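You operate a simulated robot arm through the tools that you are given. There is no shell and no other tool. Be economical: measure what you need, move in short steps, check, and stop when the job is done.

You run a simulated robot arm. Do the job below in one go: nothing can be reset, and whatever is moved stays where it is left.

## Task
The extinguisher is back from service: shut the yellow bar, swap red tag for green and mark it done.
Fine: red tag into the pocket at the corner; leave the other sliders.

The check looks at the end state, three seconds after you hand in, the way a careful person would. Anything else that was tipped, shoved, dropped, spilled or broken makes it a failure.

## Robot
A 7-joint arm with a two-finger parallel gripper on a trunk, on a base that drives. Base frame: it is fixed to the floor where the robot stands at the start and does not move with it; the origin is under the middle of the robot, x ahead of it, y to its left, z up. Units: mm, degrees, N and s.
Its first joint turns from -166.0 to 166.0 degrees. Places, roughly: bottom blue slider on the white board [500, -600, 1200]; inside of the black pocket at the corner [400, -700, 1000]; inside of the black pocket beside the extinguisher [600, -500, 1000]; middle blue slider on the white board [500, -600, 1300]; top blue slider on the white board [500, -600, 1300]; yellow bar [600, -100, 900]. Payload 3.43 kg.
The tool frame sits at the grasp point between the pads (the TCP): z along the fingers, y along the line on which they close. The tips reach 30 mm beyond it. The gripper opens to 94 mm. The fingers are 28 mm wide and 10 mm thick; the gripper's body (50 by 96 mm) begins 55 mm behind the TCP.
Orientation is told as [roll, pitch, yaw] about the base's x, y, z axes, in that order, counted from this pose: with the fingers straight down and closing along the base's y, the tool's x points along the base's -x, its y along +y and its z along -z.

## Interface
- The arm moves only by the tool apply_moves. Its argument "steps" is a list of rows, each a list of 3 entries, a list of its own where there are three numbers: the turn, a rotation vector about the tool's x, y, z in units of 45 degrees (1.0 is 45 degrees), then the shift along the tool's x, y, z in units of 250 mm (1.0 is 250 mm), then the gripper command, from -1 (shut) to 1 (fully open), values between in proportion. In form: [[[wx, wy, wz], [dx, dy, dz], grip], ...]. A call has 1 to 10 rows; each row is the pose to reach, as a shift and turn from the pose commanded when the call began, along the tool's axes at that moment. A call with a number of a shift or a turn outside -1 to 1 is refused whole. Each row takes 0.2 s and may step no farther than 50 mm and 8.6 degrees from the row before; otherwise, or with a gripper value out of range, the whole call is refused. Where a pose cannot be reached the arm comes as near as it can. A force on the tool above 90 N (or 10 N above the force at the start of the call, whichever is more), or a blocked arm, ends the call early, and 0.2 s more pass. The fingers move at their own pace (about 45 mm/s each) and stop on an object; they squeeze with about 37 N. The grip force told is the motor's: it shows also when the fingers shut on nothing. Time passes only in rows, and 0.2 s behind the last, so rows that repeat a pose let the fingers close. It gives the time, the measured TCP pose, the force on the tool (base axes), the opening and the grip force at its end, in the units of the frame above (readings bear some noise), with the torque about the TCP (base axes, N m) and any sound that the robot's microphone picked up.
- Cameras (640 x 400 px; columns grow to the right, rows downward): "scene" is now at [4.7, 135.1, 1426.7]; the picture's right is [-0.72, -0.69, 0.00], its down [-0.12, 0.12, -0.99] and it looks along [0.68, -0.71, -0.17] (base axes); focal length 230 px, centre (320, 200). "wrist" rides on the gripper at [76, 14, -103] in the tool frame; the picture's right is [-0.18, 0.98, 0.00], its down [-0.75, -0.14, -0.64] and it looks along [-0.63, -0.12, 0.77] (tool axes); focal length 243 px, centre (320, 200). There is no depth. A picture from a camera that has moved, and an enlarged one, comes with that camera's place and axes in the base frame and with its lens.
- camera(camera): a new picture of that camera. The clock stands still meanwhile.
- drive_base(legs): drives the robot by 1 to 6 legs, each [ahead, turn to the left] in mm and degrees, along the robot's own axes; the way and the turn of a leg run together, so that a leg with both is an arc; at most 1500 mm and 180 degrees a leg. The arm and the cameras ride along, it lands a little off, and it stops where it bumps. It gives what a move gives.
- pan_tilt(pan, tilt): turns the head with the scene camera to pan (to the left, within 120 degrees either way) and tilt (down, from -29 to 69), counted from straight ahead of the robot. It gives what a move gives.
- inspect(camera, box): a new picture of the part [left, top, right, bottom] of that camera's present view, enlarged. The clock stands still meanwhile.
- hand_in(): hands the job in; it is judged then, once.

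Go step by step. Nothing tells you exact positions but the pictures and the camera data: compare them with the known pose of the tool, close in by small moves and look again before you grip or let go. The budget is 120 turns and 82 pictures, counting those below and the enlarged ones. Unless the task says otherwise, let go and move clear before handing in, and close with one line.

The tools are called after "Request:" as a command line: name --argument value ..., lists and objects as JSON in quotes. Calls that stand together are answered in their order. apply_moves: Moves the arm, as the interface text tells. Its arguments: {"type":"object","properties":{"steps":{"type":"array"}},"required":["steps"]} The other tools are called the same way: drive_base (legs) drives the base; pan_tilt (pan, tilt) turns the head that bears the scene camera; camera (camera) takes a picture; inspect (camera, box) takes an enlarged picture of a part of a camera's view; hand_in () hands the job in.

At the start:

```text
time_s: 0.0
tcp_pos: [432.9, -290.8, 1475.9]
tcp_rot: [0.1, 0.0, -0.1]
ft_force: [-0.4, 0.1, -0.3]
wrist_torque: [0.01, -0.03, -0.01]
width: 94.2
gripper_force: 0.0
robot x, y, heading: [-3.6, -33.9, 0.1]
head pan, tilt: [-46.2, 9.8]
```

scene: 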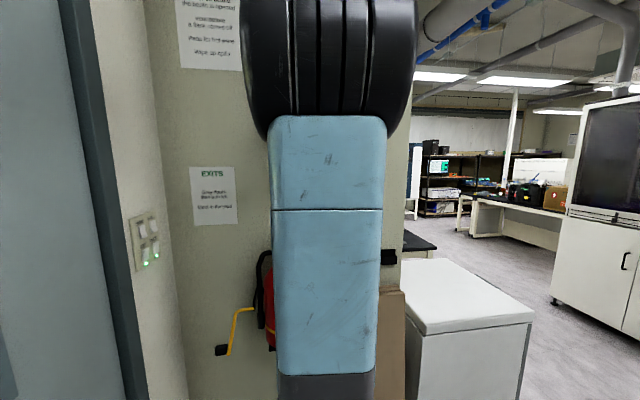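
wrist: 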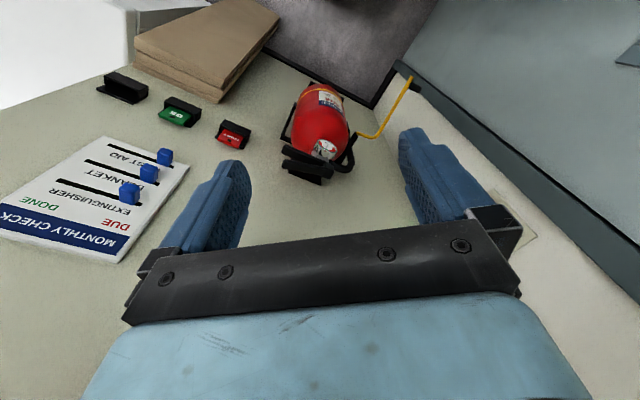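

The wrist view (upside down) shows the wall with the checklist board, three pockets (empty, green, red), the extinguisher and the open yellow bar. I'll take closer looks first.

Request:
inspect --camera "wrist" --box '[0, 60, 260, 260]'

Request:
inspect --camera "wrist" --box '[200, 50, 440, 200]'

```text
2.00 times, centred on (130, 160) of wrist
camera zoom: at [356.0, -276.9, 1579.8], right [0.19, 0.98, 0.0], down [0.75, -0.14, 0.64], along [0.63, -0.12, -0.77], focal length 485 px, centre (700, 280)
```

zoom: 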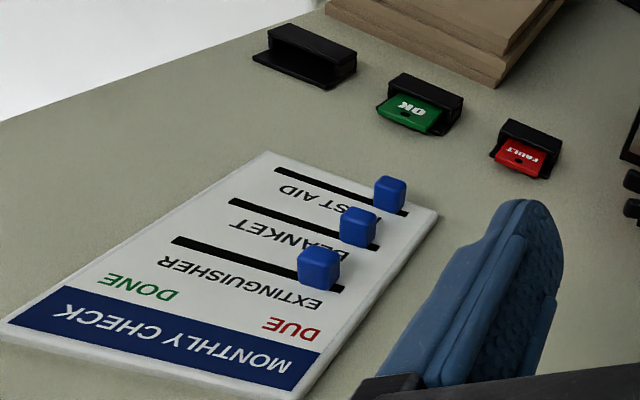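

```text
2.67 times, centred on (320, 125) of wrist
camera zoom: at [356.0, -276.9, 1579.8], right [0.19, 0.98, 0.0], down [0.75, -0.14, 0.64], along [0.63, -0.12, -0.77], focal length 647 px, centre (320, 400)
```

zoom: 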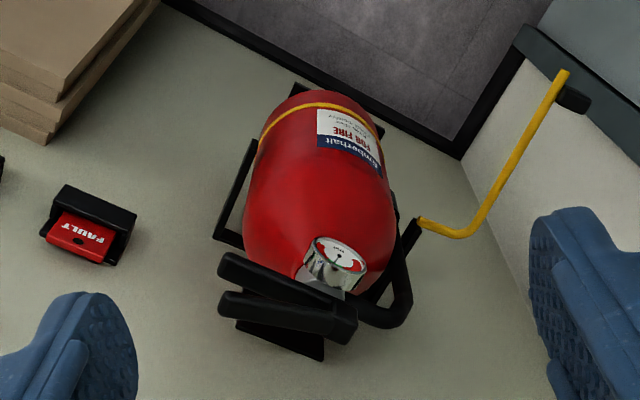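

The top slider is EXTINGUISHER, currently at DUE; the red FAULT tag is next to the extinguisher, green OK in the middle pocket. The wall runs roughly along (0.6, 0.8), so I yaw the tool to face it and look again.

Request:
apply_moves --steps '[[[0, 0, 0.17], [0, 0, 0], 1], [[0, 0, 0.34], [0, 0, 0], 1], [[0, 0, 0.5], [0, 0, 0], 1], [[0, 0, 0.66], [0, 0, 0], 1], [[0, 0, 0.82], [0, 0, 0], 1]]'

Request:
camera --camera "wrist"

```text
time_s: 1.2
tcp_pos: [432.6, -291.1, 1476.4]
tcp_rot: [0.0, -0.1, -37.2]
ft_force: [-0.1, 0.0, -0.2]
wrist_torque: [-0.01, 0.01, 0.03]
width: 94.0
gripper_force: 0.0
robot x, y, heading: [1.4, -32.7, -0.1]
head pan, tilt: [-46.2, 9.8]
```

```text
77 pictures are left
camera wrist: at [380.5, -233.9, 1580.0], right [0.74, 0.67, 0.0], down [0.52, -0.57, 0.64], along [0.43, -0.48, -0.77], focal length 243 px, centre (320, 200)
```

wrist: 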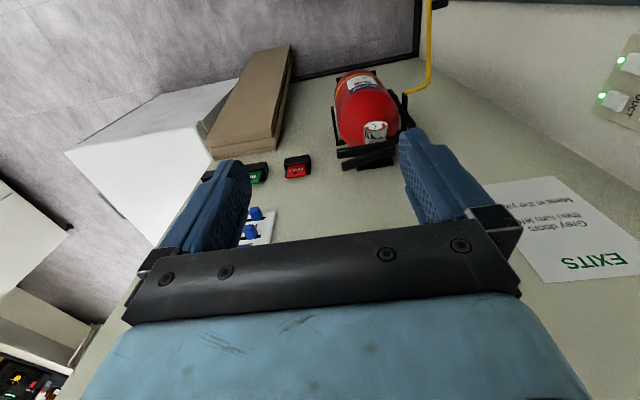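

The wall is confirmed slanted. I'll shift toward the corner and tilt the tool up to face the wall more, for better triangulating views.

Request:
apply_moves --steps '[[[0, -0.17, 0], [0, -0.15, 0], 1], [[0, -0.34, 0], [0, -0.3, 0], 1], [[0, -0.5, 0], [0, -0.45, 0], 1], [[0, -0.66, 0], [0, -0.6, 0], 1], [[0, -0.82, 0], [0, -0.68, 0], 1]]'

Request:
camera --camera "wrist"

Request:
camera --camera "scene"

```text
time_s: 2.4
tcp_pos: [331.2, -427.6, 1477.3]
tcp_rot: [0.1, -37.0, -37.0]
ft_force: [0.4, 0.3, -0.2]
wrist_torque: [0.0, 0.01, 0.0]
width: 93.9
gripper_force: 0.1
robot x, y, heading: [4.8, -33.4, 0.2]
head pan, tilt: [-46.2, 9.8]
```

```text
76 pictures are left
camera wrist: at [242.4, -342.5, 1513.9], right [0.71, 0.7, 0.11], down [0.09, -0.24, 0.97], along [0.7, -0.68, -0.23], focal length 243 px, centre (320, 200)
```

wrist: 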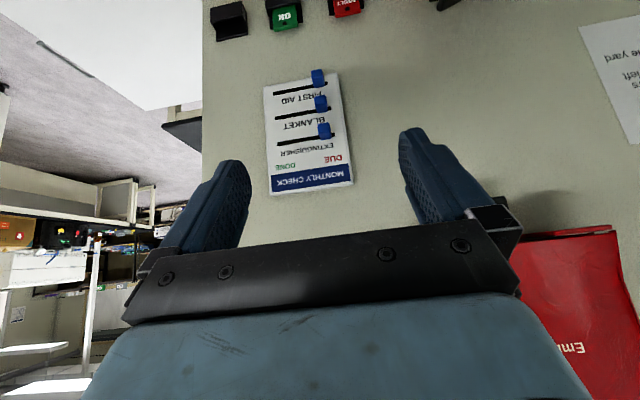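

```text
75 pictures are left
camera scene: at [4.9, 135.2, 1426.7], right [-0.72, -0.69, 0.0], down [-0.12, 0.12, -0.99], along [0.68, -0.71, -0.17], focal length 230 px, centre (320, 200)
```

scene: 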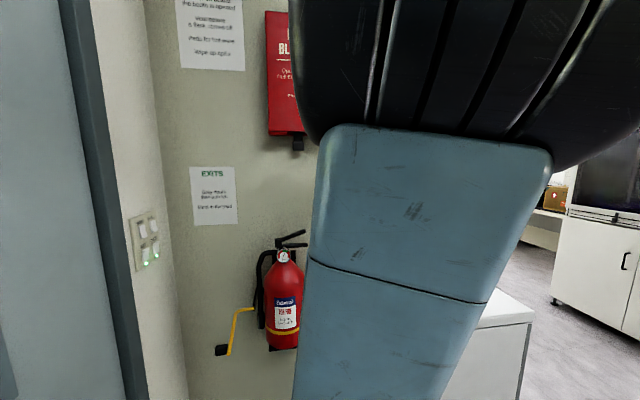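

Triangulating puts the EXTINGUISHER slider knob near (512, -578, 1314) and the tags at about z 1040. I'll drop about 300 mm to see the pockets and extinguisher properly.

Request:
apply_moves --steps '[[[0, 0, 0], [0.12, 0, 0.16], 1], [[0, 0, 0], [0.24, 0, 0.32], 1], [[0, 0, 0], [0.36, 0, 0.48], 1], [[0, 0, 0], [0.48, 0, 0.64], 1], [[0, 0, 0], [0.6, 0, 0.8], 1], [[0, 0, 0], [0.72, 0, 0.96], 1]]'

Request:
camera --camera "wrist"

Request:
camera --camera "scene"

```text
time_s: 3.8
tcp_pos: [326.6, -428.5, 1177.7]
tcp_rot: [-0.1, -36.9, -37.1]
ft_force: [0.6, -0.6, 0.0]
wrist_torque: [-0.04, -0.06, -0.01]
width: 93.9
gripper_force: 0.1
robot x, y, heading: [-2.9, -31.0, 0.1]
head pan, tilt: [-46.2, 9.8]
```

```text
74 pictures are left
camera wrist: at [238.4, -343.2, 1214.4], right [0.71, 0.7, 0.11], down [0.09, -0.24, 0.97], along [0.7, -0.68, -0.23], focal length 243 px, centre (320, 200)
```

wrist: 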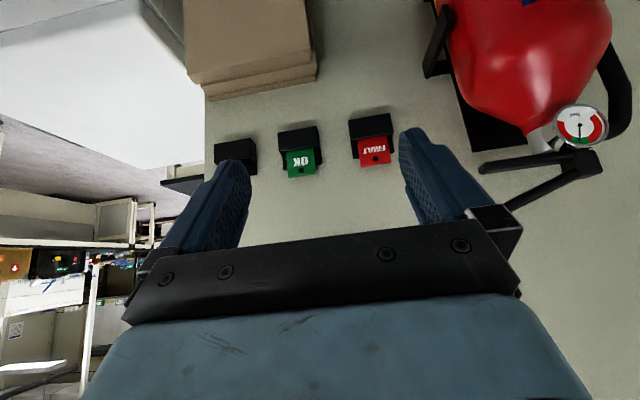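

```text
73 pictures are left
camera scene: at [4.4, 135.2, 1426.7], right [-0.72, -0.69, 0.0], down [-0.12, 0.12, -0.99], along [0.68, -0.71, -0.17], focal length 230 px, centre (320, 200)
```

scene: 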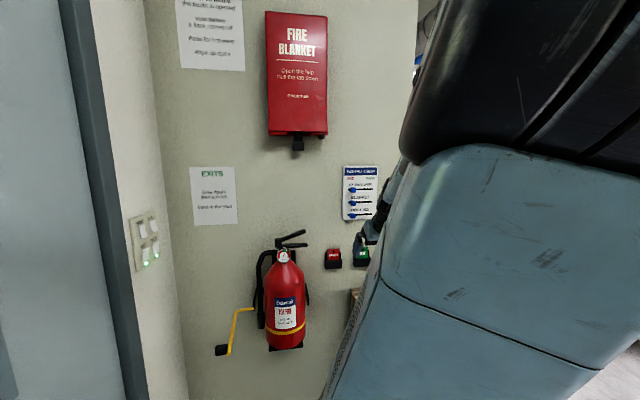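

Request:
inspect --camera "scene" --box '[180, 220, 400, 370]'

Request:
inspect --camera "wrist" --box '[200, 90, 420, 230]'

Request:
inspect --camera "scene" --box '[320, 150, 400, 280]'

```text
2.67 times, centred on (290, 295) of scene
camera zoom: at [4.4, 135.2, 1426.7], right [-0.72, -0.69, 0.0], down [-0.12, 0.12, -0.99], along [0.68, -0.71, -0.17], focal length 614 px, centre (400, -53)
```

zoom: 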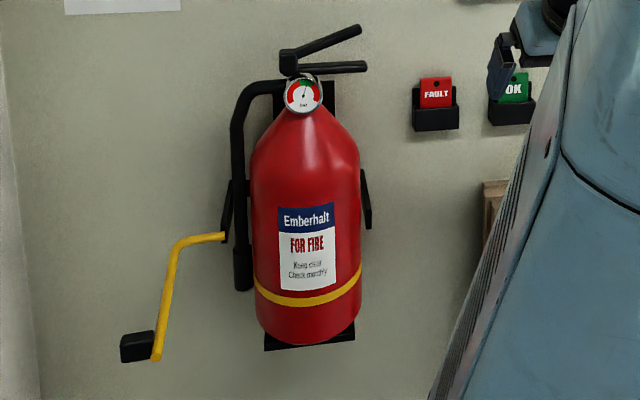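

```text
2.86 times, centred on (310, 160) of wrist
camera zoom: at [238.4, -343.2, 1214.4], right [0.71, 0.7, 0.11], down [0.09, -0.24, 0.97], along [0.7, -0.68, -0.23], focal length 693 px, centre (349, 314)
```

zoom: 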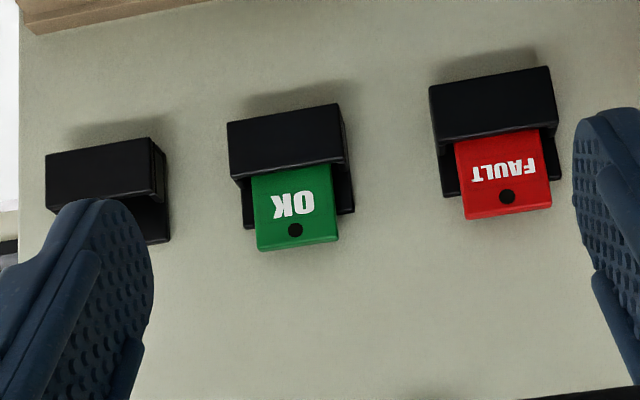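

```text
3.08 times, centred on (360, 215) of scene
camera zoom: at [4.4, 135.2, 1426.7], right [-0.72, -0.69, 0.0], down [-0.12, 0.12, -0.99], along [0.68, -0.71, -0.17], focal length 708 px, centre (197, 154)
```

zoom: 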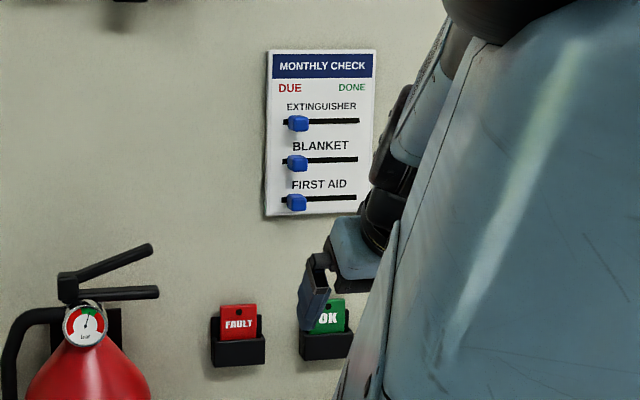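

The bar is an L in a horizontal plane: hinge ≈ (672,-228), elbow ≈ (701,-179), end ≈ (570,-77), z ≈ 918. It shuts by swinging 90° across the cylinder's front. I'll close the gripper, go to the outer side of the bar and push it round.

Request:
apply_moves --steps '[[[0, 0.1, 0], [0.008, 0.19, 0.04], -1], [[0, 0.2, 0], [0.016, 0.38, 0.08], -1], [[0, 0.3, 0], [0.024, 0.57, 0.12], -1], [[0, 0.4, 0], [0.032, 0.76, 0.17], -1], [[0, 0.49, 0], [0.04, 0.945, 0.21], -1]]'

Request:
camera --camera "wrist"

```text
time_s: 5.0
tcp_pos: [490.2, -250.9, 1127.0]
tcp_rot: [0.0, -14.9, -37.1]
ft_force: [-0.6, 0.5, 0.7]
wrist_torque: [0.02, -0.01, 0.01]
width: 0.0
gripper_force: 10.4
robot x, y, heading: [-4.3, -35.4, -0.0]
head pan, tilt: [-46.2, 9.8]
```

```text
69 pictures are left
camera wrist: at [419.8, -180.2, 1208.7], right [0.73, 0.68, 0.05], down [0.37, -0.45, 0.81], along [0.57, -0.58, -0.58], focal length 243 px, centre (320, 200)
```

wrist: 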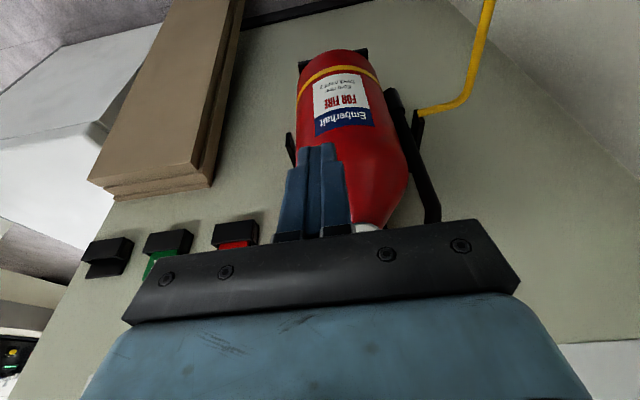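

Consistent with my hinge estimate. Next I move past the bar's outer side, still above it.

Request:
apply_moves --steps '[[[0, 0, 0], [-0.008, 0.187, 0.04], -1], [[0, 0, 0], [-0.016, 0.374, 0.08], -1], [[0, 0, 0], [-0.024, 0.561, 0.12], -1], [[0, 0, 0], [-0.032, 0.748, 0.16], -1], [[0, 0, 0], [-0.038, 0.936, 0.2], -1]]'

Request:
camera --camera "wrist"

Request:
camera --camera "scene"

```text
time_s: 6.2
tcp_pos: [649.5, -78.9, 1083.7]
tcp_rot: [0.0, -14.9, -37.1]
ft_force: [-0.1, -0.1, 0.2]
wrist_torque: [0.0, -0.06, 0.0]
width: 0.2
gripper_force: 33.2
robot x, y, heading: [1.2, -29.3, -0.2]
head pan, tilt: [-46.2, 9.8]
```

```text
68 pictures are left
camera wrist: at [578.4, -7.4, 1164.2], right [0.73, 0.68, 0.05], down [0.36, -0.45, 0.81], along [0.57, -0.58, -0.58], focal length 243 px, centre (320, 200)
```

wrist: 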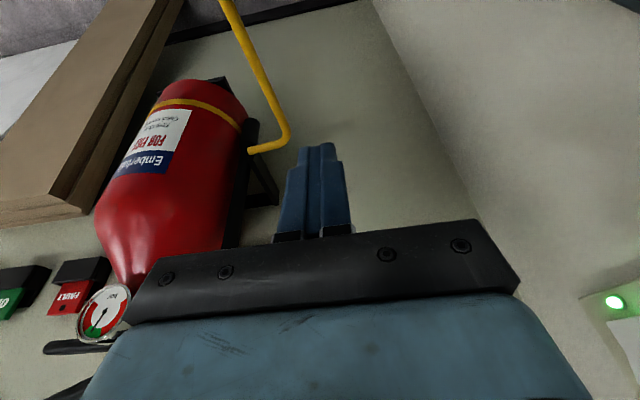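

```text
67 pictures are left
camera scene: at [4.2, 134.9, 1426.7], right [-0.72, -0.69, 0.0], down [-0.12, 0.12, -0.99], along [0.68, -0.71, -0.17], focal length 230 px, centre (320, 200)
```

scene: 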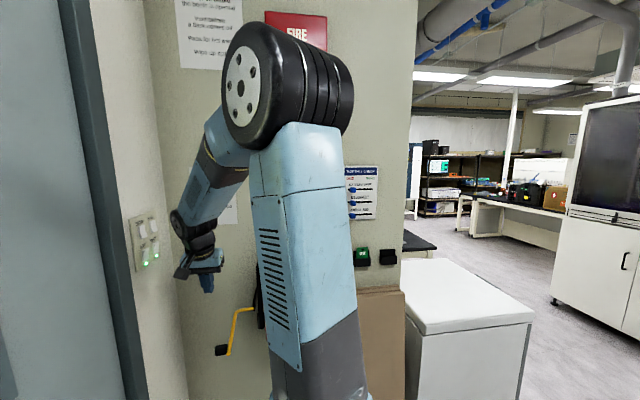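

Elbow re-triangulates at (697,-179) — consistent. The gripper is on the bar's outer side with room to spare, so I descend to bar height.

Request:
apply_moves --steps '[[[0, 0, 0], [0.042, 0, 0.155], -1], [[0, 0, 0], [0.083, 0, 0.31], -1], [[0, 0, 0], [0.125, 0, 0.465], -1], [[0, 0, 0], [0.166, 0, 0.618], -1]]'

Request:
camera --camera "wrist"

Request:
inspect --camera "scene" --box '[150, 220, 330, 390]'

```text
time_s: 7.2
tcp_pos: [648.5, -80.8, 925.6]
tcp_rot: [-0.1, -15.0, -36.9]
ft_force: [-0.8, -0.5, 0.4]
wrist_torque: [0.0, -0.03, 0.05]
width: 0.5
gripper_force: 32.9
robot x, y, heading: [-5.1, -31.3, -0.0]
head pan, tilt: [-46.2, 9.8]
```

```text
66 pictures are left
camera wrist: at [577.4, -8.8, 1006.2], right [0.73, 0.68, 0.05], down [0.36, -0.45, 0.81], along [0.57, -0.58, -0.58], focal length 243 px, centre (320, 200)
```

wrist: 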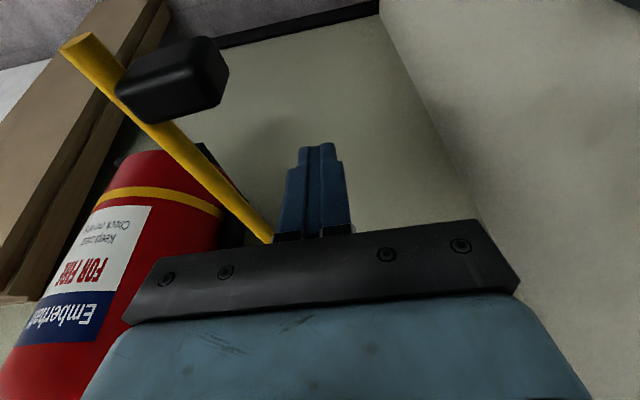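

```text
2.35 times, centred on (240, 305) of scene
camera zoom: at [4.4, 135.0, 1426.7], right [-0.72, -0.69, 0.0], down [-0.12, 0.12, -0.99], along [0.68, -0.71, -0.17], focal length 542 px, centre (508, -47)
```

zoom: 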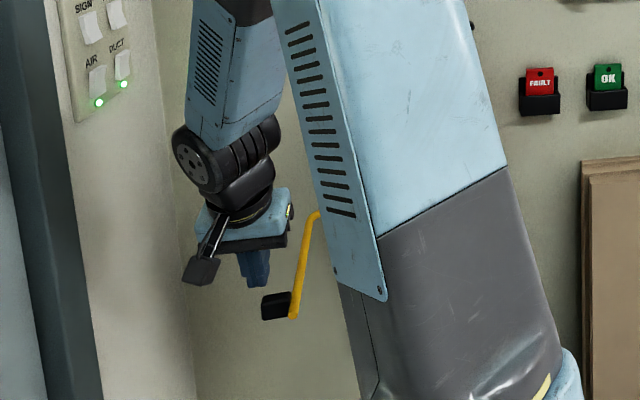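

The bar is about 38 mm from the fingers, and the black block is clear of the push point. I begin the push along the arc.

Request:
apply_moves --steps '[[[0, 0, 0], [0, -0.07, 0], -1], [[0, 0, 0], [-0.001, -0.133, 0], -1], [[0, 0, 0], [0.022, -0.178, -0.006], -1], [[0, 0, 0], [0.045, -0.223, -0.012], -1], [[0, 0, 0], [0.06, -0.27, -0.016], -1], [[0, 0, 0], [0.072, -0.318, -0.019], -1], [[0, 0, 0], [0.081, -0.417, -0.022], -1]]'

Request:
camera --camera "wrist"

```text
time_s: 8.8
tcp_pos: [569.8, -150.1, 922.7]
tcp_rot: [0.0, -14.8, -37.0]
ft_force: [0.6, -0.2, 0.7]
wrist_torque: [-0.01, -0.02, 0.0]
width: 0.0
gripper_force: 32.8
robot x, y, heading: [-5.9, -30.4, -0.0]
head pan, tilt: [-46.2, 9.8]
```

```text
64 pictures are left
camera wrist: at [498.9, -78.1, 1003.3], right [0.73, 0.68, 0.05], down [0.37, -0.45, 0.81], along [0.57, -0.58, -0.58], focal length 243 px, centre (320, 200)
```

wrist: 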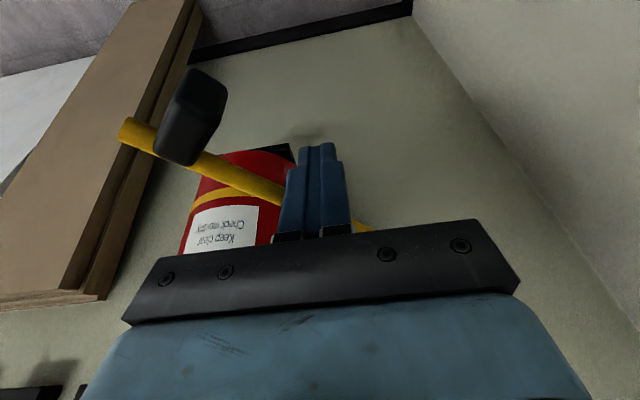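

The bar follows without resistance. I continue around the arc more slowly.

Request:
apply_moves --steps '[[[0, 0, 0], [-0.003, -0.05, 0.001], -1], [[0, 0, 0], [-0.009, -0.098, 0.002], -1], [[0, 0, 0], [-0.021, -0.146, 0.006], -1], [[0, 0, 0], [-0.036, -0.193, 0.01], -1], [[0, 0, 0], [-0.057, -0.238, 0.016], -1], [[0, 0, 0], [-0.08, -0.281, 0.022], -1], [[0, 0, 0], [-0.109, -0.32, 0.029], -1]]'

Request:
camera --camera "wrist"

```text
time_s: 10.4
tcp_pos: [544.4, -230.9, 923.0]
tcp_rot: [0.0, -14.9, -37.0]
ft_force: [0.4, -0.8, 0.2]
wrist_torque: [0.02, -0.03, -0.04]
width: 0.1
gripper_force: 32.6
robot x, y, heading: [-0.0, -31.7, 0.1]
head pan, tilt: [-46.2, 9.8]
```

```text
63 pictures are left
camera wrist: at [473.5, -159.3, 1003.7], right [0.73, 0.68, 0.05], down [0.37, -0.45, 0.81], along [0.57, -0.58, -0.58], focal length 243 px, centre (320, 200)
```

wrist: 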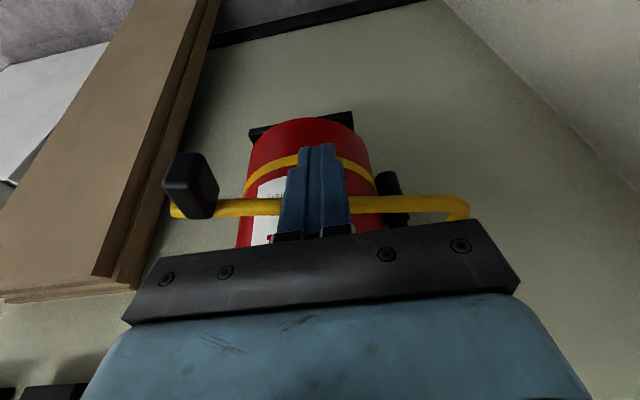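

Nearly shut. I keep pressing in small steps until it stops or clicks.

Request:
apply_moves --steps '[[[0, 0, 0], [-0.025, -0.027, 0.007], -1], [[0, 0, 0], [-0.05, -0.053, 0.013], -1], [[0, 0, 0], [-0.075, -0.079, 0.02], -1], [[0, 0, 0], [-0.1, -0.103, 0.027], -1]]'

Request:
camera --camera "wrist"

```text
time_s: 11.4
tcp_pos: [547.1, -261.2, 920.9]
tcp_rot: [-0.1, -14.3, -36.9]
ft_force: [-23.7, 34.0, -10.7]
wrist_torque: [0.42, -0.03, 0.32]
width: 0.1
gripper_force: 32.7
robot x, y, heading: [-2.8, -31.5, 0.0]
head pan, tilt: [-46.2, 9.8]
```

```text
62 pictures are left
camera wrist: at [475.6, -191.4, 1003.0], right [0.73, 0.68, 0.04], down [0.37, -0.46, 0.81], along [0.57, -0.58, -0.59], focal length 243 px, centre (320, 200)
```

wrist: 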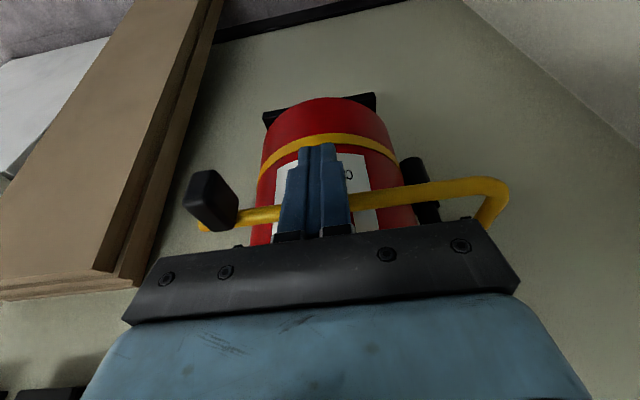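

Firm stop at ~42 N and the bar is parallel to the wall. I back straight away and check that it stays shut.

Request:
apply_moves --steps '[[[0, 0, 0], [0.1, 0, -0.03], -1], [[0, 0, 0], [0.25, 0, -0.07], -1], [[0, 0, 0], [0.4, 0, -0.11], -1], [[0, 0, 0], [0.55, 0, -0.15], -1], [[0, 0, 0], [0.6, 0, -0.33], 0]]'

Request:
camera --camera "wrist"

```text
time_s: 12.6
tcp_pos: [466.9, -192.1, 1000.2]
tcp_rot: [0.0, -14.6, -37.0]
ft_force: [1.1, 0.7, -1.4]
wrist_torque: [0.01, 0.07, -0.02]
width: 32.5
gripper_force: 0.0
out of reach, approached as far as the arm can: row 3, 4, 5
robot x, y, heading: [0.7, -32.6, 0.2]
head pan, tilt: [-46.2, 9.8]
```

```text
61 pictures are left
camera wrist: at [395.9, -120.4, 1080.6], right [0.73, 0.68, 0.04], down [0.37, -0.45, 0.81], along [0.57, -0.58, -0.58], focal length 243 px, centre (320, 200)
```

wrist: 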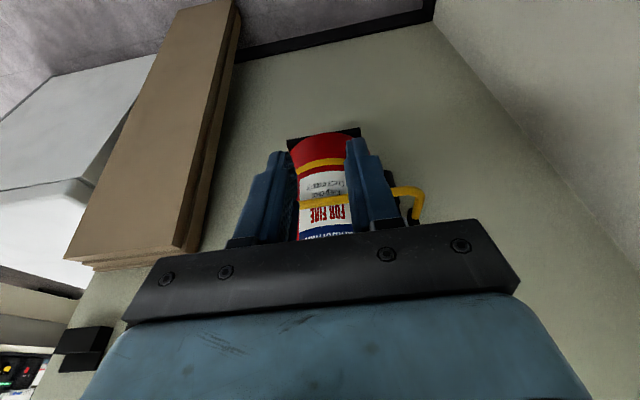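

The bar stays shut. Next I go up and across to view the red tag closely (tag top around (563,-528,1080)).

Request:
apply_moves --steps '[[[0, -0.07, 0], [-0.083, -0.119, -0.067], 0.6], [[0, -0.14, 0], [-0.166, -0.238, -0.134], 0.6], [[0, -0.21, 0], [-0.248, -0.357, -0.201], 0.6], [[0, -0.28, 0], [-0.331, -0.476, -0.268], 0.6], [[0, -0.35, 0], [-0.414, -0.595, -0.335], 0.6], [[0, -0.42, 0], [-0.497, -0.714, -0.402], 0.6], [[0, -0.497, 0], [-0.58, -0.833, -0.469], 0.6]]'

Request:
camera --camera "wrist"

Request:
camera --camera "scene"

```text
time_s: 14.2
tcp_pos: [430.4, -424.8, 1153.7]
tcp_rot: [0.0, -37.2, -37.1]
ft_force: [0.2, 0.5, 0.1]
wrist_torque: [-0.04, 0.03, 0.02]
width: 75.1
gripper_force: 0.0
robot x, y, heading: [3.2, -32.1, 0.0]
head pan, tilt: [-46.2, 9.8]
```

```text
60 pictures are left
camera wrist: at [341.5, -339.2, 1189.7], right [0.71, 0.7, 0.11], down [0.08, -0.24, 0.97], along [0.7, -0.68, -0.23], focal length 243 px, centre (320, 200)
```

wrist: 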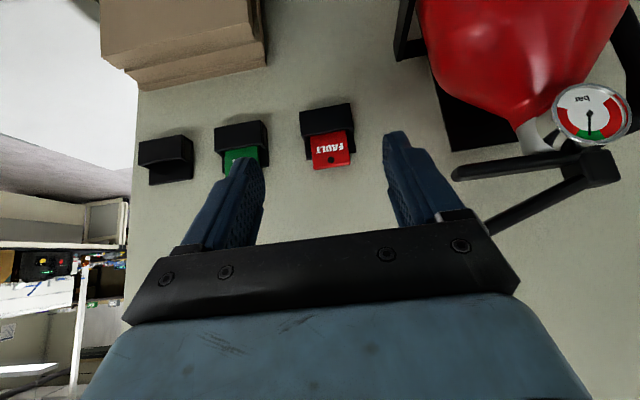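

```text
59 pictures are left
camera scene: at [4.7, 135.3, 1426.7], right [-0.72, -0.69, 0.0], down [-0.12, 0.12, -0.99], along [0.68, -0.71, -0.17], focal length 230 px, centre (320, 200)
```

scene: 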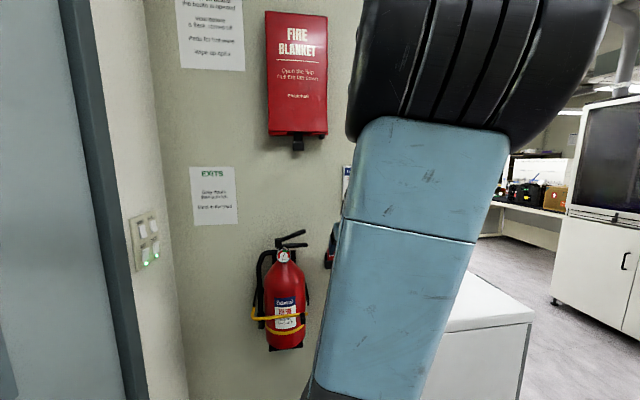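

Request:
inspect --camera "scene" --box '[230, 230, 330, 360]'

Request:
inspect --camera "wrist" --box '[120, 80, 380, 240]'

```text
3.08 times, centred on (280, 295) of scene
camera zoom: at [4.7, 135.3, 1426.7], right [-0.72, -0.69, 0.0], down [-0.12, 0.12, -0.99], along [0.68, -0.71, -0.17], focal length 708 px, centre (443, -92)
```

zoom: 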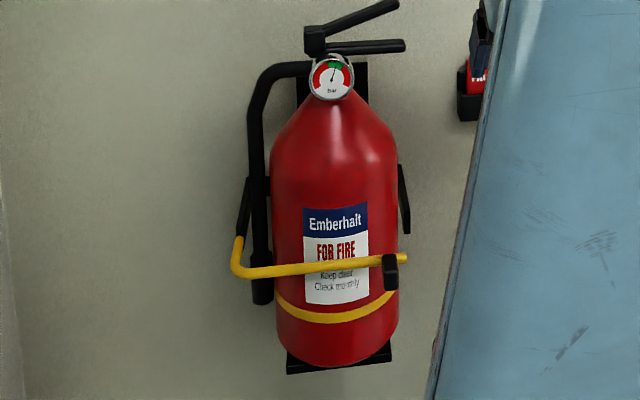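

```text
2.46 times, centred on (250, 160) of wrist
camera zoom: at [341.5, -339.2, 1189.7], right [0.71, 0.7, 0.11], down [0.08, -0.24, 0.97], along [0.7, -0.68, -0.23], focal length 597 px, centre (492, 298)
```

zoom: 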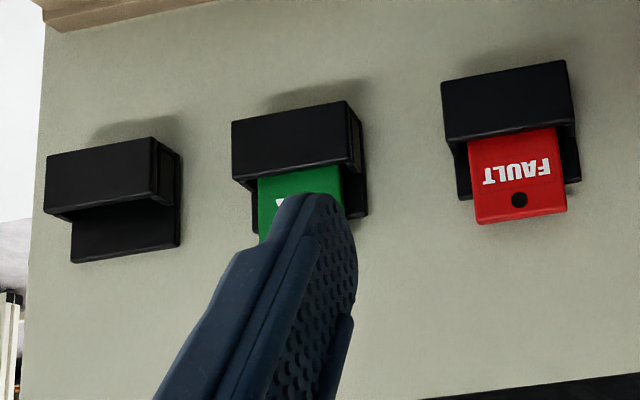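

The bar is properly across the cylinder. The red tag's top centre is near (568,-531,1079), ~48 mm wide, sticking ~40 mm out of its pocket; I'll grip it by its side edges. I move to a pre-grasp position.

Request:
apply_moves --steps '[[[0, 0, 0], [-0.061, -0.002, 0.12], 0.6], [[0, 0, 0], [-0.122, -0.004, 0.24], 0.6], [[0, 0, 0], [-0.183, -0.007, 0.358], 0.6]]'

Request:
camera --camera "wrist"

```text
time_s: 15.0
tcp_pos: [500.0, -480.7, 1109.0]
tcp_rot: [0.1, -37.2, -37.1]
ft_force: [-0.7, 0.0, 0.4]
wrist_torque: [0.02, -0.03, -0.02]
width: 75.4
gripper_force: 0.1
robot x, y, heading: [-4.3, -32.3, -0.0]
head pan, tilt: [-46.2, 9.8]
```

```text
56 pictures are left
camera wrist: at [410.8, -394.7, 1144.2], right [0.71, 0.7, 0.11], down [0.08, -0.24, 0.97], along [0.7, -0.68, -0.23], focal length 243 px, centre (320, 200)
```

wrist: 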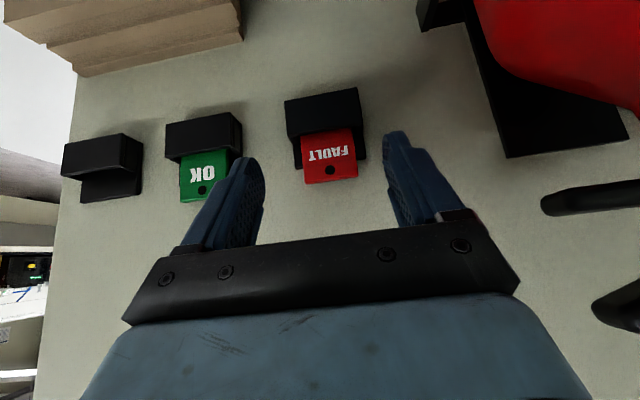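

Tag position re-confirmed at (568,-531,1078). Advancing so the fingers straddle it.

Request:
apply_moves --steps '[[[0, 0, 0], [-0.046, 0.001, 0.087], 0.6], [[0, 0, 0], [-0.092, 0.002, 0.173], 0.6], [[0, 0, 0], [-0.138, 0.004, 0.26], 0.6]]'

Request:
camera --camera "wrist"

```text
time_s: 15.8
tcp_pos: [553.5, -519.2, 1076.4]
tcp_rot: [0.0, -37.2, -37.0]
ft_force: [-4.2, 4.7, -1.5]
wrist_torque: [0.14, 0.06, -0.22]
width: 74.3
gripper_force: 0.0
robot x, y, heading: [-1.7, -33.8, -0.0]
head pan, tilt: [-46.2, 9.8]
```

```text
55 pictures are left
camera wrist: at [464.5, -433.2, 1113.0], right [0.71, 0.7, 0.11], down [0.08, -0.24, 0.97], along [0.7, -0.68, -0.23], focal length 243 px, centre (320, 200)
```

wrist: 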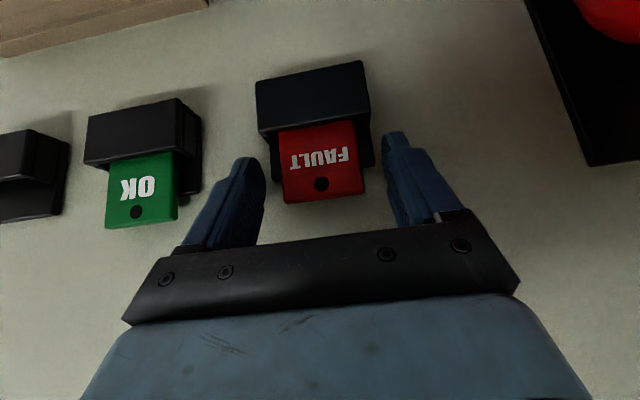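

A light 6 N contact with the wall; I back off 4 mm and close on the tag's edges.

Request:
apply_moves --steps '[[[0, 0, 0], [0.013, 0, -0.01], 0.6], [[0, 0, 0], [0.013, 0, -0.01], -1], [[0, 0, 0], [0.013, 0, -0.01], -1], [[0, 0, 0], [0.013, 0, -0.01], -1], [[0, 0, 0], [0.013, 0, -0.01], -1]]'

Request:
camera --camera "wrist"

```text
time_s: 17.0
tcp_pos: [552.0, -517.3, 1075.7]
tcp_rot: [0.1, -37.2, -37.1]
ft_force: [0.9, -9.7, -0.9]
wrist_torque: [-0.11, -0.04, -0.63]
width: 67.6
gripper_force: 45.4
robot x, y, heading: [-2.6, -27.4, 0.0]
head pan, tilt: [-46.2, 9.8]
```

```text
54 pictures are left
camera wrist: at [461.8, -431.2, 1112.6], right [0.71, 0.7, 0.11], down [0.08, -0.24, 0.97], along [0.7, -0.68, -0.23], focal length 243 px, centre (320, 200)
```

wrist: 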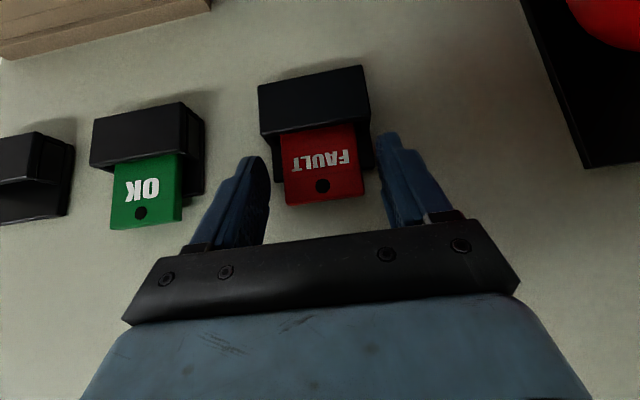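

The fingers stopped at 67.6 mm — that is the pocket's back plate, not the tag. I reopen, lift about 11 mm and try again.

Request:
apply_moves --steps '[[[0, 0, 0], [0, 0, 0], 0.6], [[0, 0, 0], [0, 0, 0], 0.6], [[0, 0, 0], [-0.017, 0, -0.042], 0.6], [[0, 0, 0], [-0.017, 0, -0.042], -1], [[0, 0, 0], [-0.017, 0, -0.042], -1], [[0, 0, 0], [-0.017, 0, -0.042], -1], [[0, 0, 0], [-0.017, 0, -0.042], -1]]'

Request:
camera --camera "wrist"

```text
time_s: 18.6
tcp_pos: [549.1, -514.1, 1087.3]
tcp_rot: [0.1, -37.2, -37.0]
ft_force: [0.3, -1.1, 1.0]
wrist_torque: [-0.01, -0.04, -0.02]
width: 46.2
gripper_force: 37.4
robot x, y, heading: [-4.3, -35.4, -0.2]
head pan, tilt: [-46.2, 9.8]
```

```text
53 pictures are left
camera wrist: at [460.3, -429.1, 1123.8], right [0.71, 0.7, 0.11], down [0.08, -0.24, 0.97], along [0.7, -0.68, -0.23], focal length 243 px, centre (320, 200)
```

wrist: 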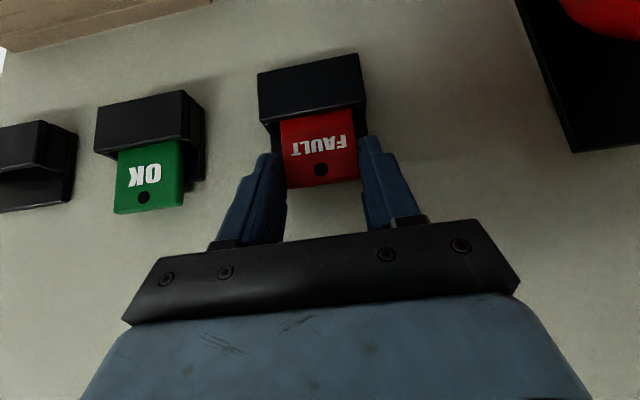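

Tag gripped (46 mm). I lift it straight up in small steps.

Request:
apply_moves --steps '[[[0, 0, 0], [-0.024, 0, -0.032], -1], [[0, 0, 0], [-0.048, 0, -0.064], -1], [[0, 0, 0], [-0.084, 0, -0.112], -1], [[0, 0, 0], [-0.12, 0, -0.16], -1], [[0, 0, 0], [-0.145, 0, -0.192], -1]]'

Request:
camera --camera "wrist"

```text
time_s: 19.8
tcp_pos: [548.5, -514.5, 1147.5]
tcp_rot: [0.0, -37.2, -36.9]
ft_force: [0.0, 0.1, 0.2]
wrist_torque: [0.02, -0.01, 0.0]
width: 46.1
gripper_force: 37.1
robot x, y, heading: [-3.4, -31.5, 0.3]
head pan, tilt: [-46.2, 9.8]
```

```text
52 pictures are left
camera wrist: at [459.2, -428.4, 1184.0], right [0.71, 0.7, 0.11], down [0.08, -0.24, 0.97], along [0.7, -0.68, -0.23], focal length 243 px, centre (320, 200)
```

wrist: 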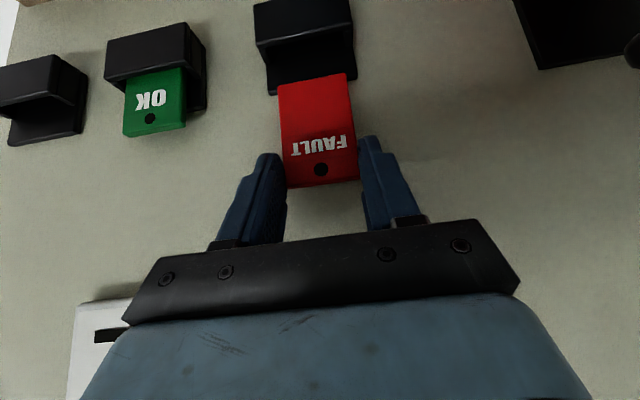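

The red tag is fully out. I back off the wall and shift toward the corner, then measure the empty pocket precisely.

Request:
apply_moves --steps '[[[0, 0, 0], [0.112, 0, -0.085], -1], [[0, 0, 0], [0.223, 0, -0.169], -1], [[0, 0, 0], [0.223, -0.18, -0.169], -1], [[0, 0, 0], [0.223, -0.36, -0.169], -1], [[0, 0, 0], [0.223, -0.54, -0.169], -1], [[0, 0, 0], [0.223, -0.7, -0.169], -1]]'

Request:
camera --camera "wrist"

Request:
inspect --camera "wrist" --box '[160, 20, 480, 220]'

```text
time_s: 21.2
tcp_pos: [387.9, -612.6, 1146.5]
tcp_rot: [0.1, -37.2, -37.0]
ft_force: [-0.5, 0.4, 0.7]
wrist_torque: [-0.02, -0.02, -0.01]
width: 46.0
gripper_force: 37.0
robot x, y, heading: [-6.6, -35.6, 0.1]
head pan, tilt: [-46.2, 9.8]
```

```text
51 pictures are left
camera wrist: at [297.7, -527.2, 1182.8], right [0.71, 0.7, 0.11], down [0.08, -0.24, 0.97], along [0.7, -0.68, -0.23], focal length 243 px, centre (320, 200)
```

wrist: 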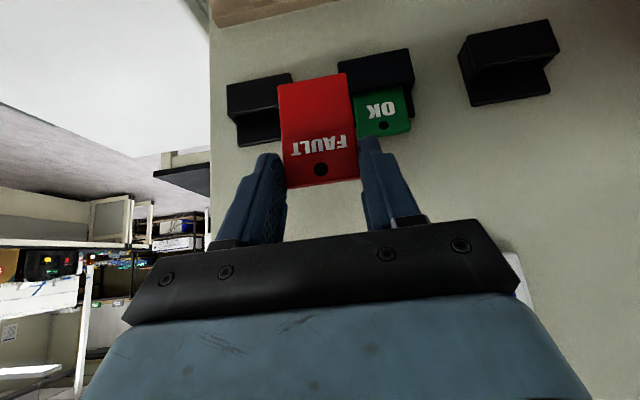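

```text
2.00 times, centred on (320, 120) of wrist
camera zoom: at [297.7, -527.2, 1182.8], right [0.71, 0.7, 0.11], down [0.08, -0.24, 0.97], along [0.7, -0.68, -0.23], focal length 485 px, centre (320, 360)
```

zoom: 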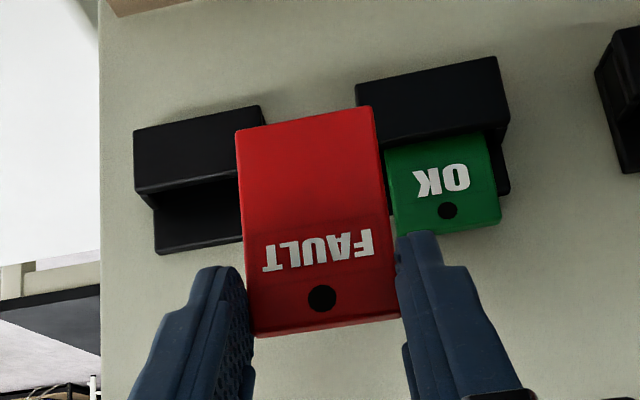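

Pocket lips line up on a consistent wall plane: red pocket centre d≈-82, empty corner pocket centre d≈-315.5 along the wall (lip z≈1036). I move the tag over the corner pocket, keeping the wall offset it had when gripped.

Request:
apply_moves --steps '[[[0, 0, 0], [0, -0.12, 0], -1], [[0, 0, 0], [-0.002, -0.237, -0.003], -1], [[0, 0, 0], [-0.08, -0.237, 0.055], -1], [[0, 0, 0], [-0.15, -0.237, 0.11], -1], [[0, 0, 0], [-0.22, -0.237, 0.163], -1]]'

Request:
camera --camera "wrist"

Request:
inspect --camera "wrist" --box '[220, 0, 420, 200]'

```text
time_s: 22.4
tcp_pos: [407.9, -701.2, 1146.8]
tcp_rot: [-0.1, -37.2, -37.1]
ft_force: [-0.2, 0.8, 0.5]
wrist_torque: [-0.02, -0.02, -0.01]
width: 46.4
gripper_force: 37.0
robot x, y, heading: [-2.0, -28.0, -0.0]
head pan, tilt: [-46.2, 9.8]
```

```text
49 pictures are left
camera wrist: at [317.8, -615.4, 1184.5], right [0.71, 0.7, 0.11], down [0.08, -0.24, 0.97], along [0.7, -0.68, -0.23], focal length 243 px, centre (320, 200)
```

wrist: 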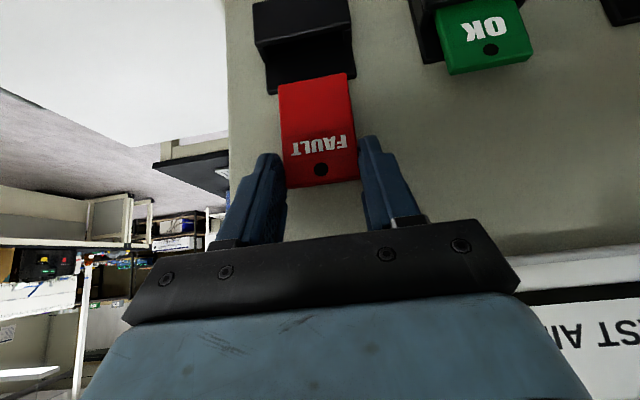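

```text
2.00 times, centred on (320, 100) of wrist
camera zoom: at [317.8, -615.4, 1184.5], right [0.71, 0.7, 0.11], down [0.08, -0.24, 0.97], along [0.7, -0.68, -0.23], focal length 485 px, centre (320, 400)
```

zoom: 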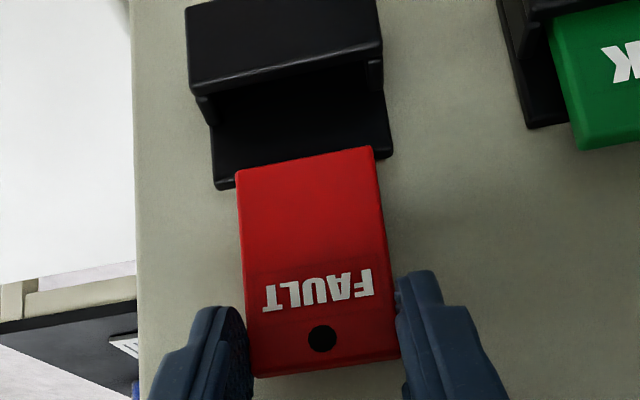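

The view of pocket versus tag matches the one right after extraction, so alignment is good. I lower the tag slowly.

Request:
apply_moves --steps '[[[0, 0, 0], [0.024, 0, 0.032], -1], [[0, 0, 0], [0.048, 0, 0.064], -1], [[0, 0, 0], [0.066, 0, 0.088], -1], [[0, 0, 0], [0.085, 0, 0.112], -1]]'

Request:
inspect --camera "wrist" --box '[220, 0, 420, 200]'

```text
time_s: 23.4
tcp_pos: [407.7, -699.9, 1111.5]
tcp_rot: [0.0, -37.2, -36.9]
ft_force: [0.1, 0.1, 0.5]
wrist_torque: [0.01, 0.01, 0.01]
width: 46.4
gripper_force: 36.5
robot x, y, heading: [-0.2, -34.2, 0.1]
head pan, tilt: [-46.2, 9.8]
```

```text
2.00 times, centred on (320, 100) of wrist
camera zoom: at [317.2, -615.2, 1149.1], right [0.71, 0.7, 0.11], down [0.08, -0.24, 0.97], along [0.7, -0.68, -0.23], focal length 485 px, centre (320, 400)
```

zoom: 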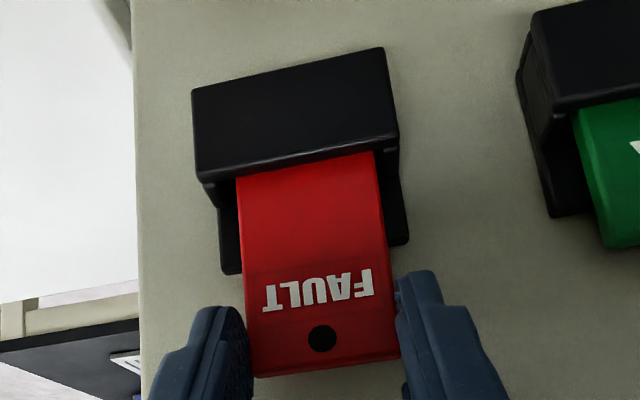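

The tag's lower edge is behind the lip and centred. I continue down to seat it.

Request:
apply_moves --steps '[[[0, 0, 0], [0.016, 0, 0.021], -1], [[0, 0, 0], [0.032, 0, 0.043], -1], [[0, 0, 0], [0.046, 0, 0.061], -1], [[0, 0, 0], [0.057, 0, 0.075], -1]]'

Request:
inspect --camera "wrist" --box '[220, 0, 420, 200]'

```text
time_s: 24.4
tcp_pos: [406.0, -700.6, 1089.1]
tcp_rot: [0.0, -37.2, -37.0]
ft_force: [-0.3, 0.3, 0.5]
wrist_torque: [-0.05, -0.03, 0.04]
width: 46.2
gripper_force: 37.0
robot x, y, heading: [-2.9, -31.0, -0.3]
head pan, tilt: [-46.2, 9.8]
```

```text
2.00 times, centred on (320, 100) of wrist
camera zoom: at [317.8, -615.4, 1126.0], right [0.71, 0.7, 0.11], down [0.08, -0.24, 0.97], along [0.7, -0.68, -0.23], focal length 485 px, centre (320, 400)
```

zoom: 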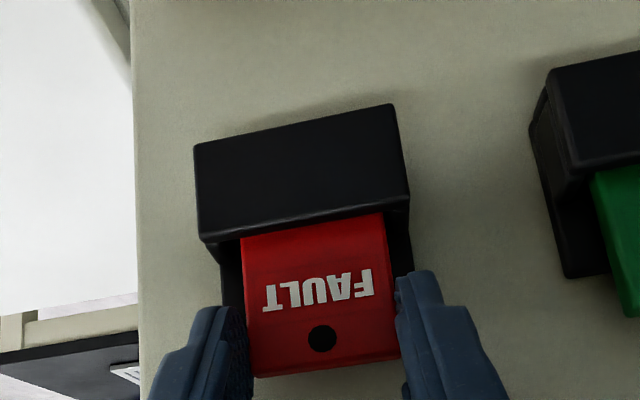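

It is at the original seating depth within 2 mm. I lower the last bit, open, and withdraw upward and out.

Request:
apply_moves --steps '[[[0, 0, 0], [0.006, 0, 0.008], -1], [[0, 0, 0], [0.006, 0, 0.008], 0.5], [[0, 0, 0], [0.006, 0, 0.008], 0.5], [[0, 0, 0], [0.006, 0, 0.008], 0.5], [[0, 0, 0], [-0.006, 0, -0.04], 0.5], [[0, 0, 0], [0.05, 0, -0.18], 0.5], [[0, 0, 0], [0.15, 0, -0.32], 0.5]]'

Request:
camera --camera "wrist"

Request:
inspect --camera "wrist" --box '[220, 80, 480, 240]'

```text
time_s: 26.0
tcp_pos: [346.2, -654.8, 1129.9]
tcp_rot: [0.0, -37.1, -37.0]
ft_force: [0.5, -0.6, -0.5]
wrist_torque: [-0.01, -0.01, 0.0]
width: 70.4
gripper_force: 0.1
robot x, y, heading: [1.0, -30.2, 0.1]
head pan, tilt: [-46.2, 9.8]
```

```text
45 pictures are left
camera wrist: at [256.9, -569.2, 1166.3], right [0.71, 0.7, 0.11], down [0.08, -0.24, 0.97], along [0.7, -0.68, -0.23], focal length 243 px, centre (320, 200)
```

wrist: 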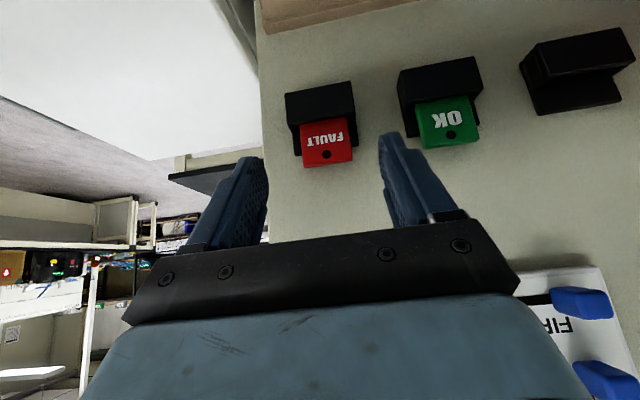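

```text
2.46 times, centred on (350, 160) of wrist
camera zoom: at [256.9, -569.2, 1166.3], right [0.71, 0.7, 0.11], down [0.08, -0.24, 0.97], along [0.7, -0.68, -0.23], focal length 597 px, centre (246, 298)
```

zoom: 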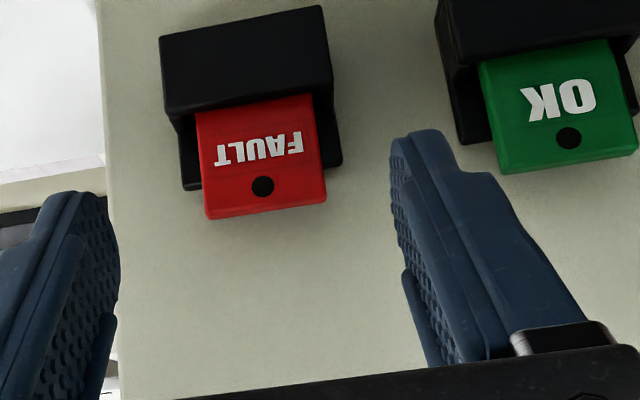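

Red tag is seated in the corner pocket. Now across to the green tag's pre-grasp pose.

Request:
apply_moves --steps '[[[0, 0, 0], [0, 0.16, 0], 0.5], [[0, 0, 0], [0, 0.32, 0], 0.5], [[0, 0, 0], [0, 0.46, 0], 0.5], [[0, 0, 0], [-0.025, 0.46, 0.094], 0.5]]'

Request:
camera --camera "wrist"

```text
time_s: 27.0
tcp_pos: [428.1, -573.7, 1116.4]
tcp_rot: [0.0, -37.3, -37.0]
ft_force: [-0.1, 0.5, 0.2]
wrist_torque: [0.02, -0.01, 0.01]
width: 70.5
gripper_force: 0.1
robot x, y, heading: [-1.9, -33.7, -0.1]
head pan, tilt: [-46.2, 9.8]
```

```text
43 pictures are left
camera wrist: at [339.2, -487.6, 1151.8], right [0.71, 0.7, 0.11], down [0.08, -0.24, 0.97], along [0.7, -0.68, -0.23], focal length 243 px, centre (320, 200)
```

wrist: 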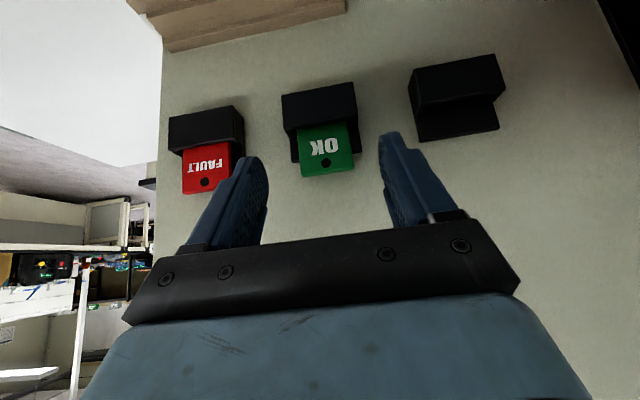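

Aligned as for the red one. Advance to the same grip offset and close.

Request:
apply_moves --steps '[[[0, 0, 0], [-0.042, 0.001, 0.08], 0.5], [[0, 0, 0], [-0.084, 0.002, 0.16], 0.5], [[0, 0, 0], [-0.125, 0.004, 0.238], 0.5], [[0, 0, 0], [-0.125, 0.004, 0.238], -1], [[0, 0, 0], [-0.125, 0.004, 0.238], -1], [[0, 0, 0], [-0.125, 0.004, 0.238], -1], [[0, 0, 0], [-0.125, 0.004, 0.238], -1]]'

Request:
camera --camera "wrist"

```text
time_s: 28.6
tcp_pos: [477.5, -608.2, 1086.5]
tcp_rot: [0.0, -37.2, -37.1]
ft_force: [0.0, -0.3, -0.1]
wrist_torque: [-0.03, -0.04, 0.01]
width: 46.2
gripper_force: 37.3
robot x, y, heading: [-1.4, -36.6, 0.0]
head pan, tilt: [-46.2, 9.8]
```

```text
42 pictures are left
camera wrist: at [388.5, -523.0, 1123.2], right [0.71, 0.7, 0.11], down [0.08, -0.24, 0.97], along [0.7, -0.68, -0.23], focal length 243 px, centre (320, 200)
```

wrist: 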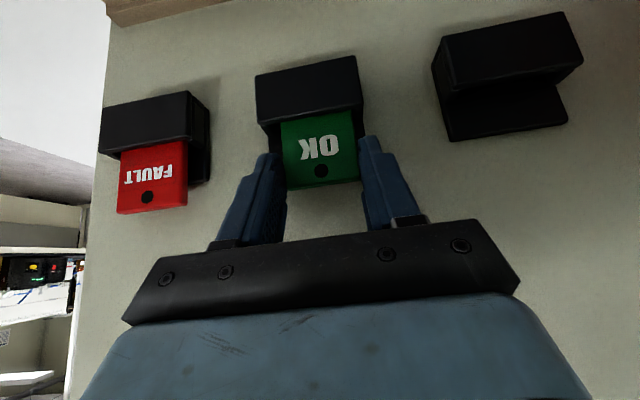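

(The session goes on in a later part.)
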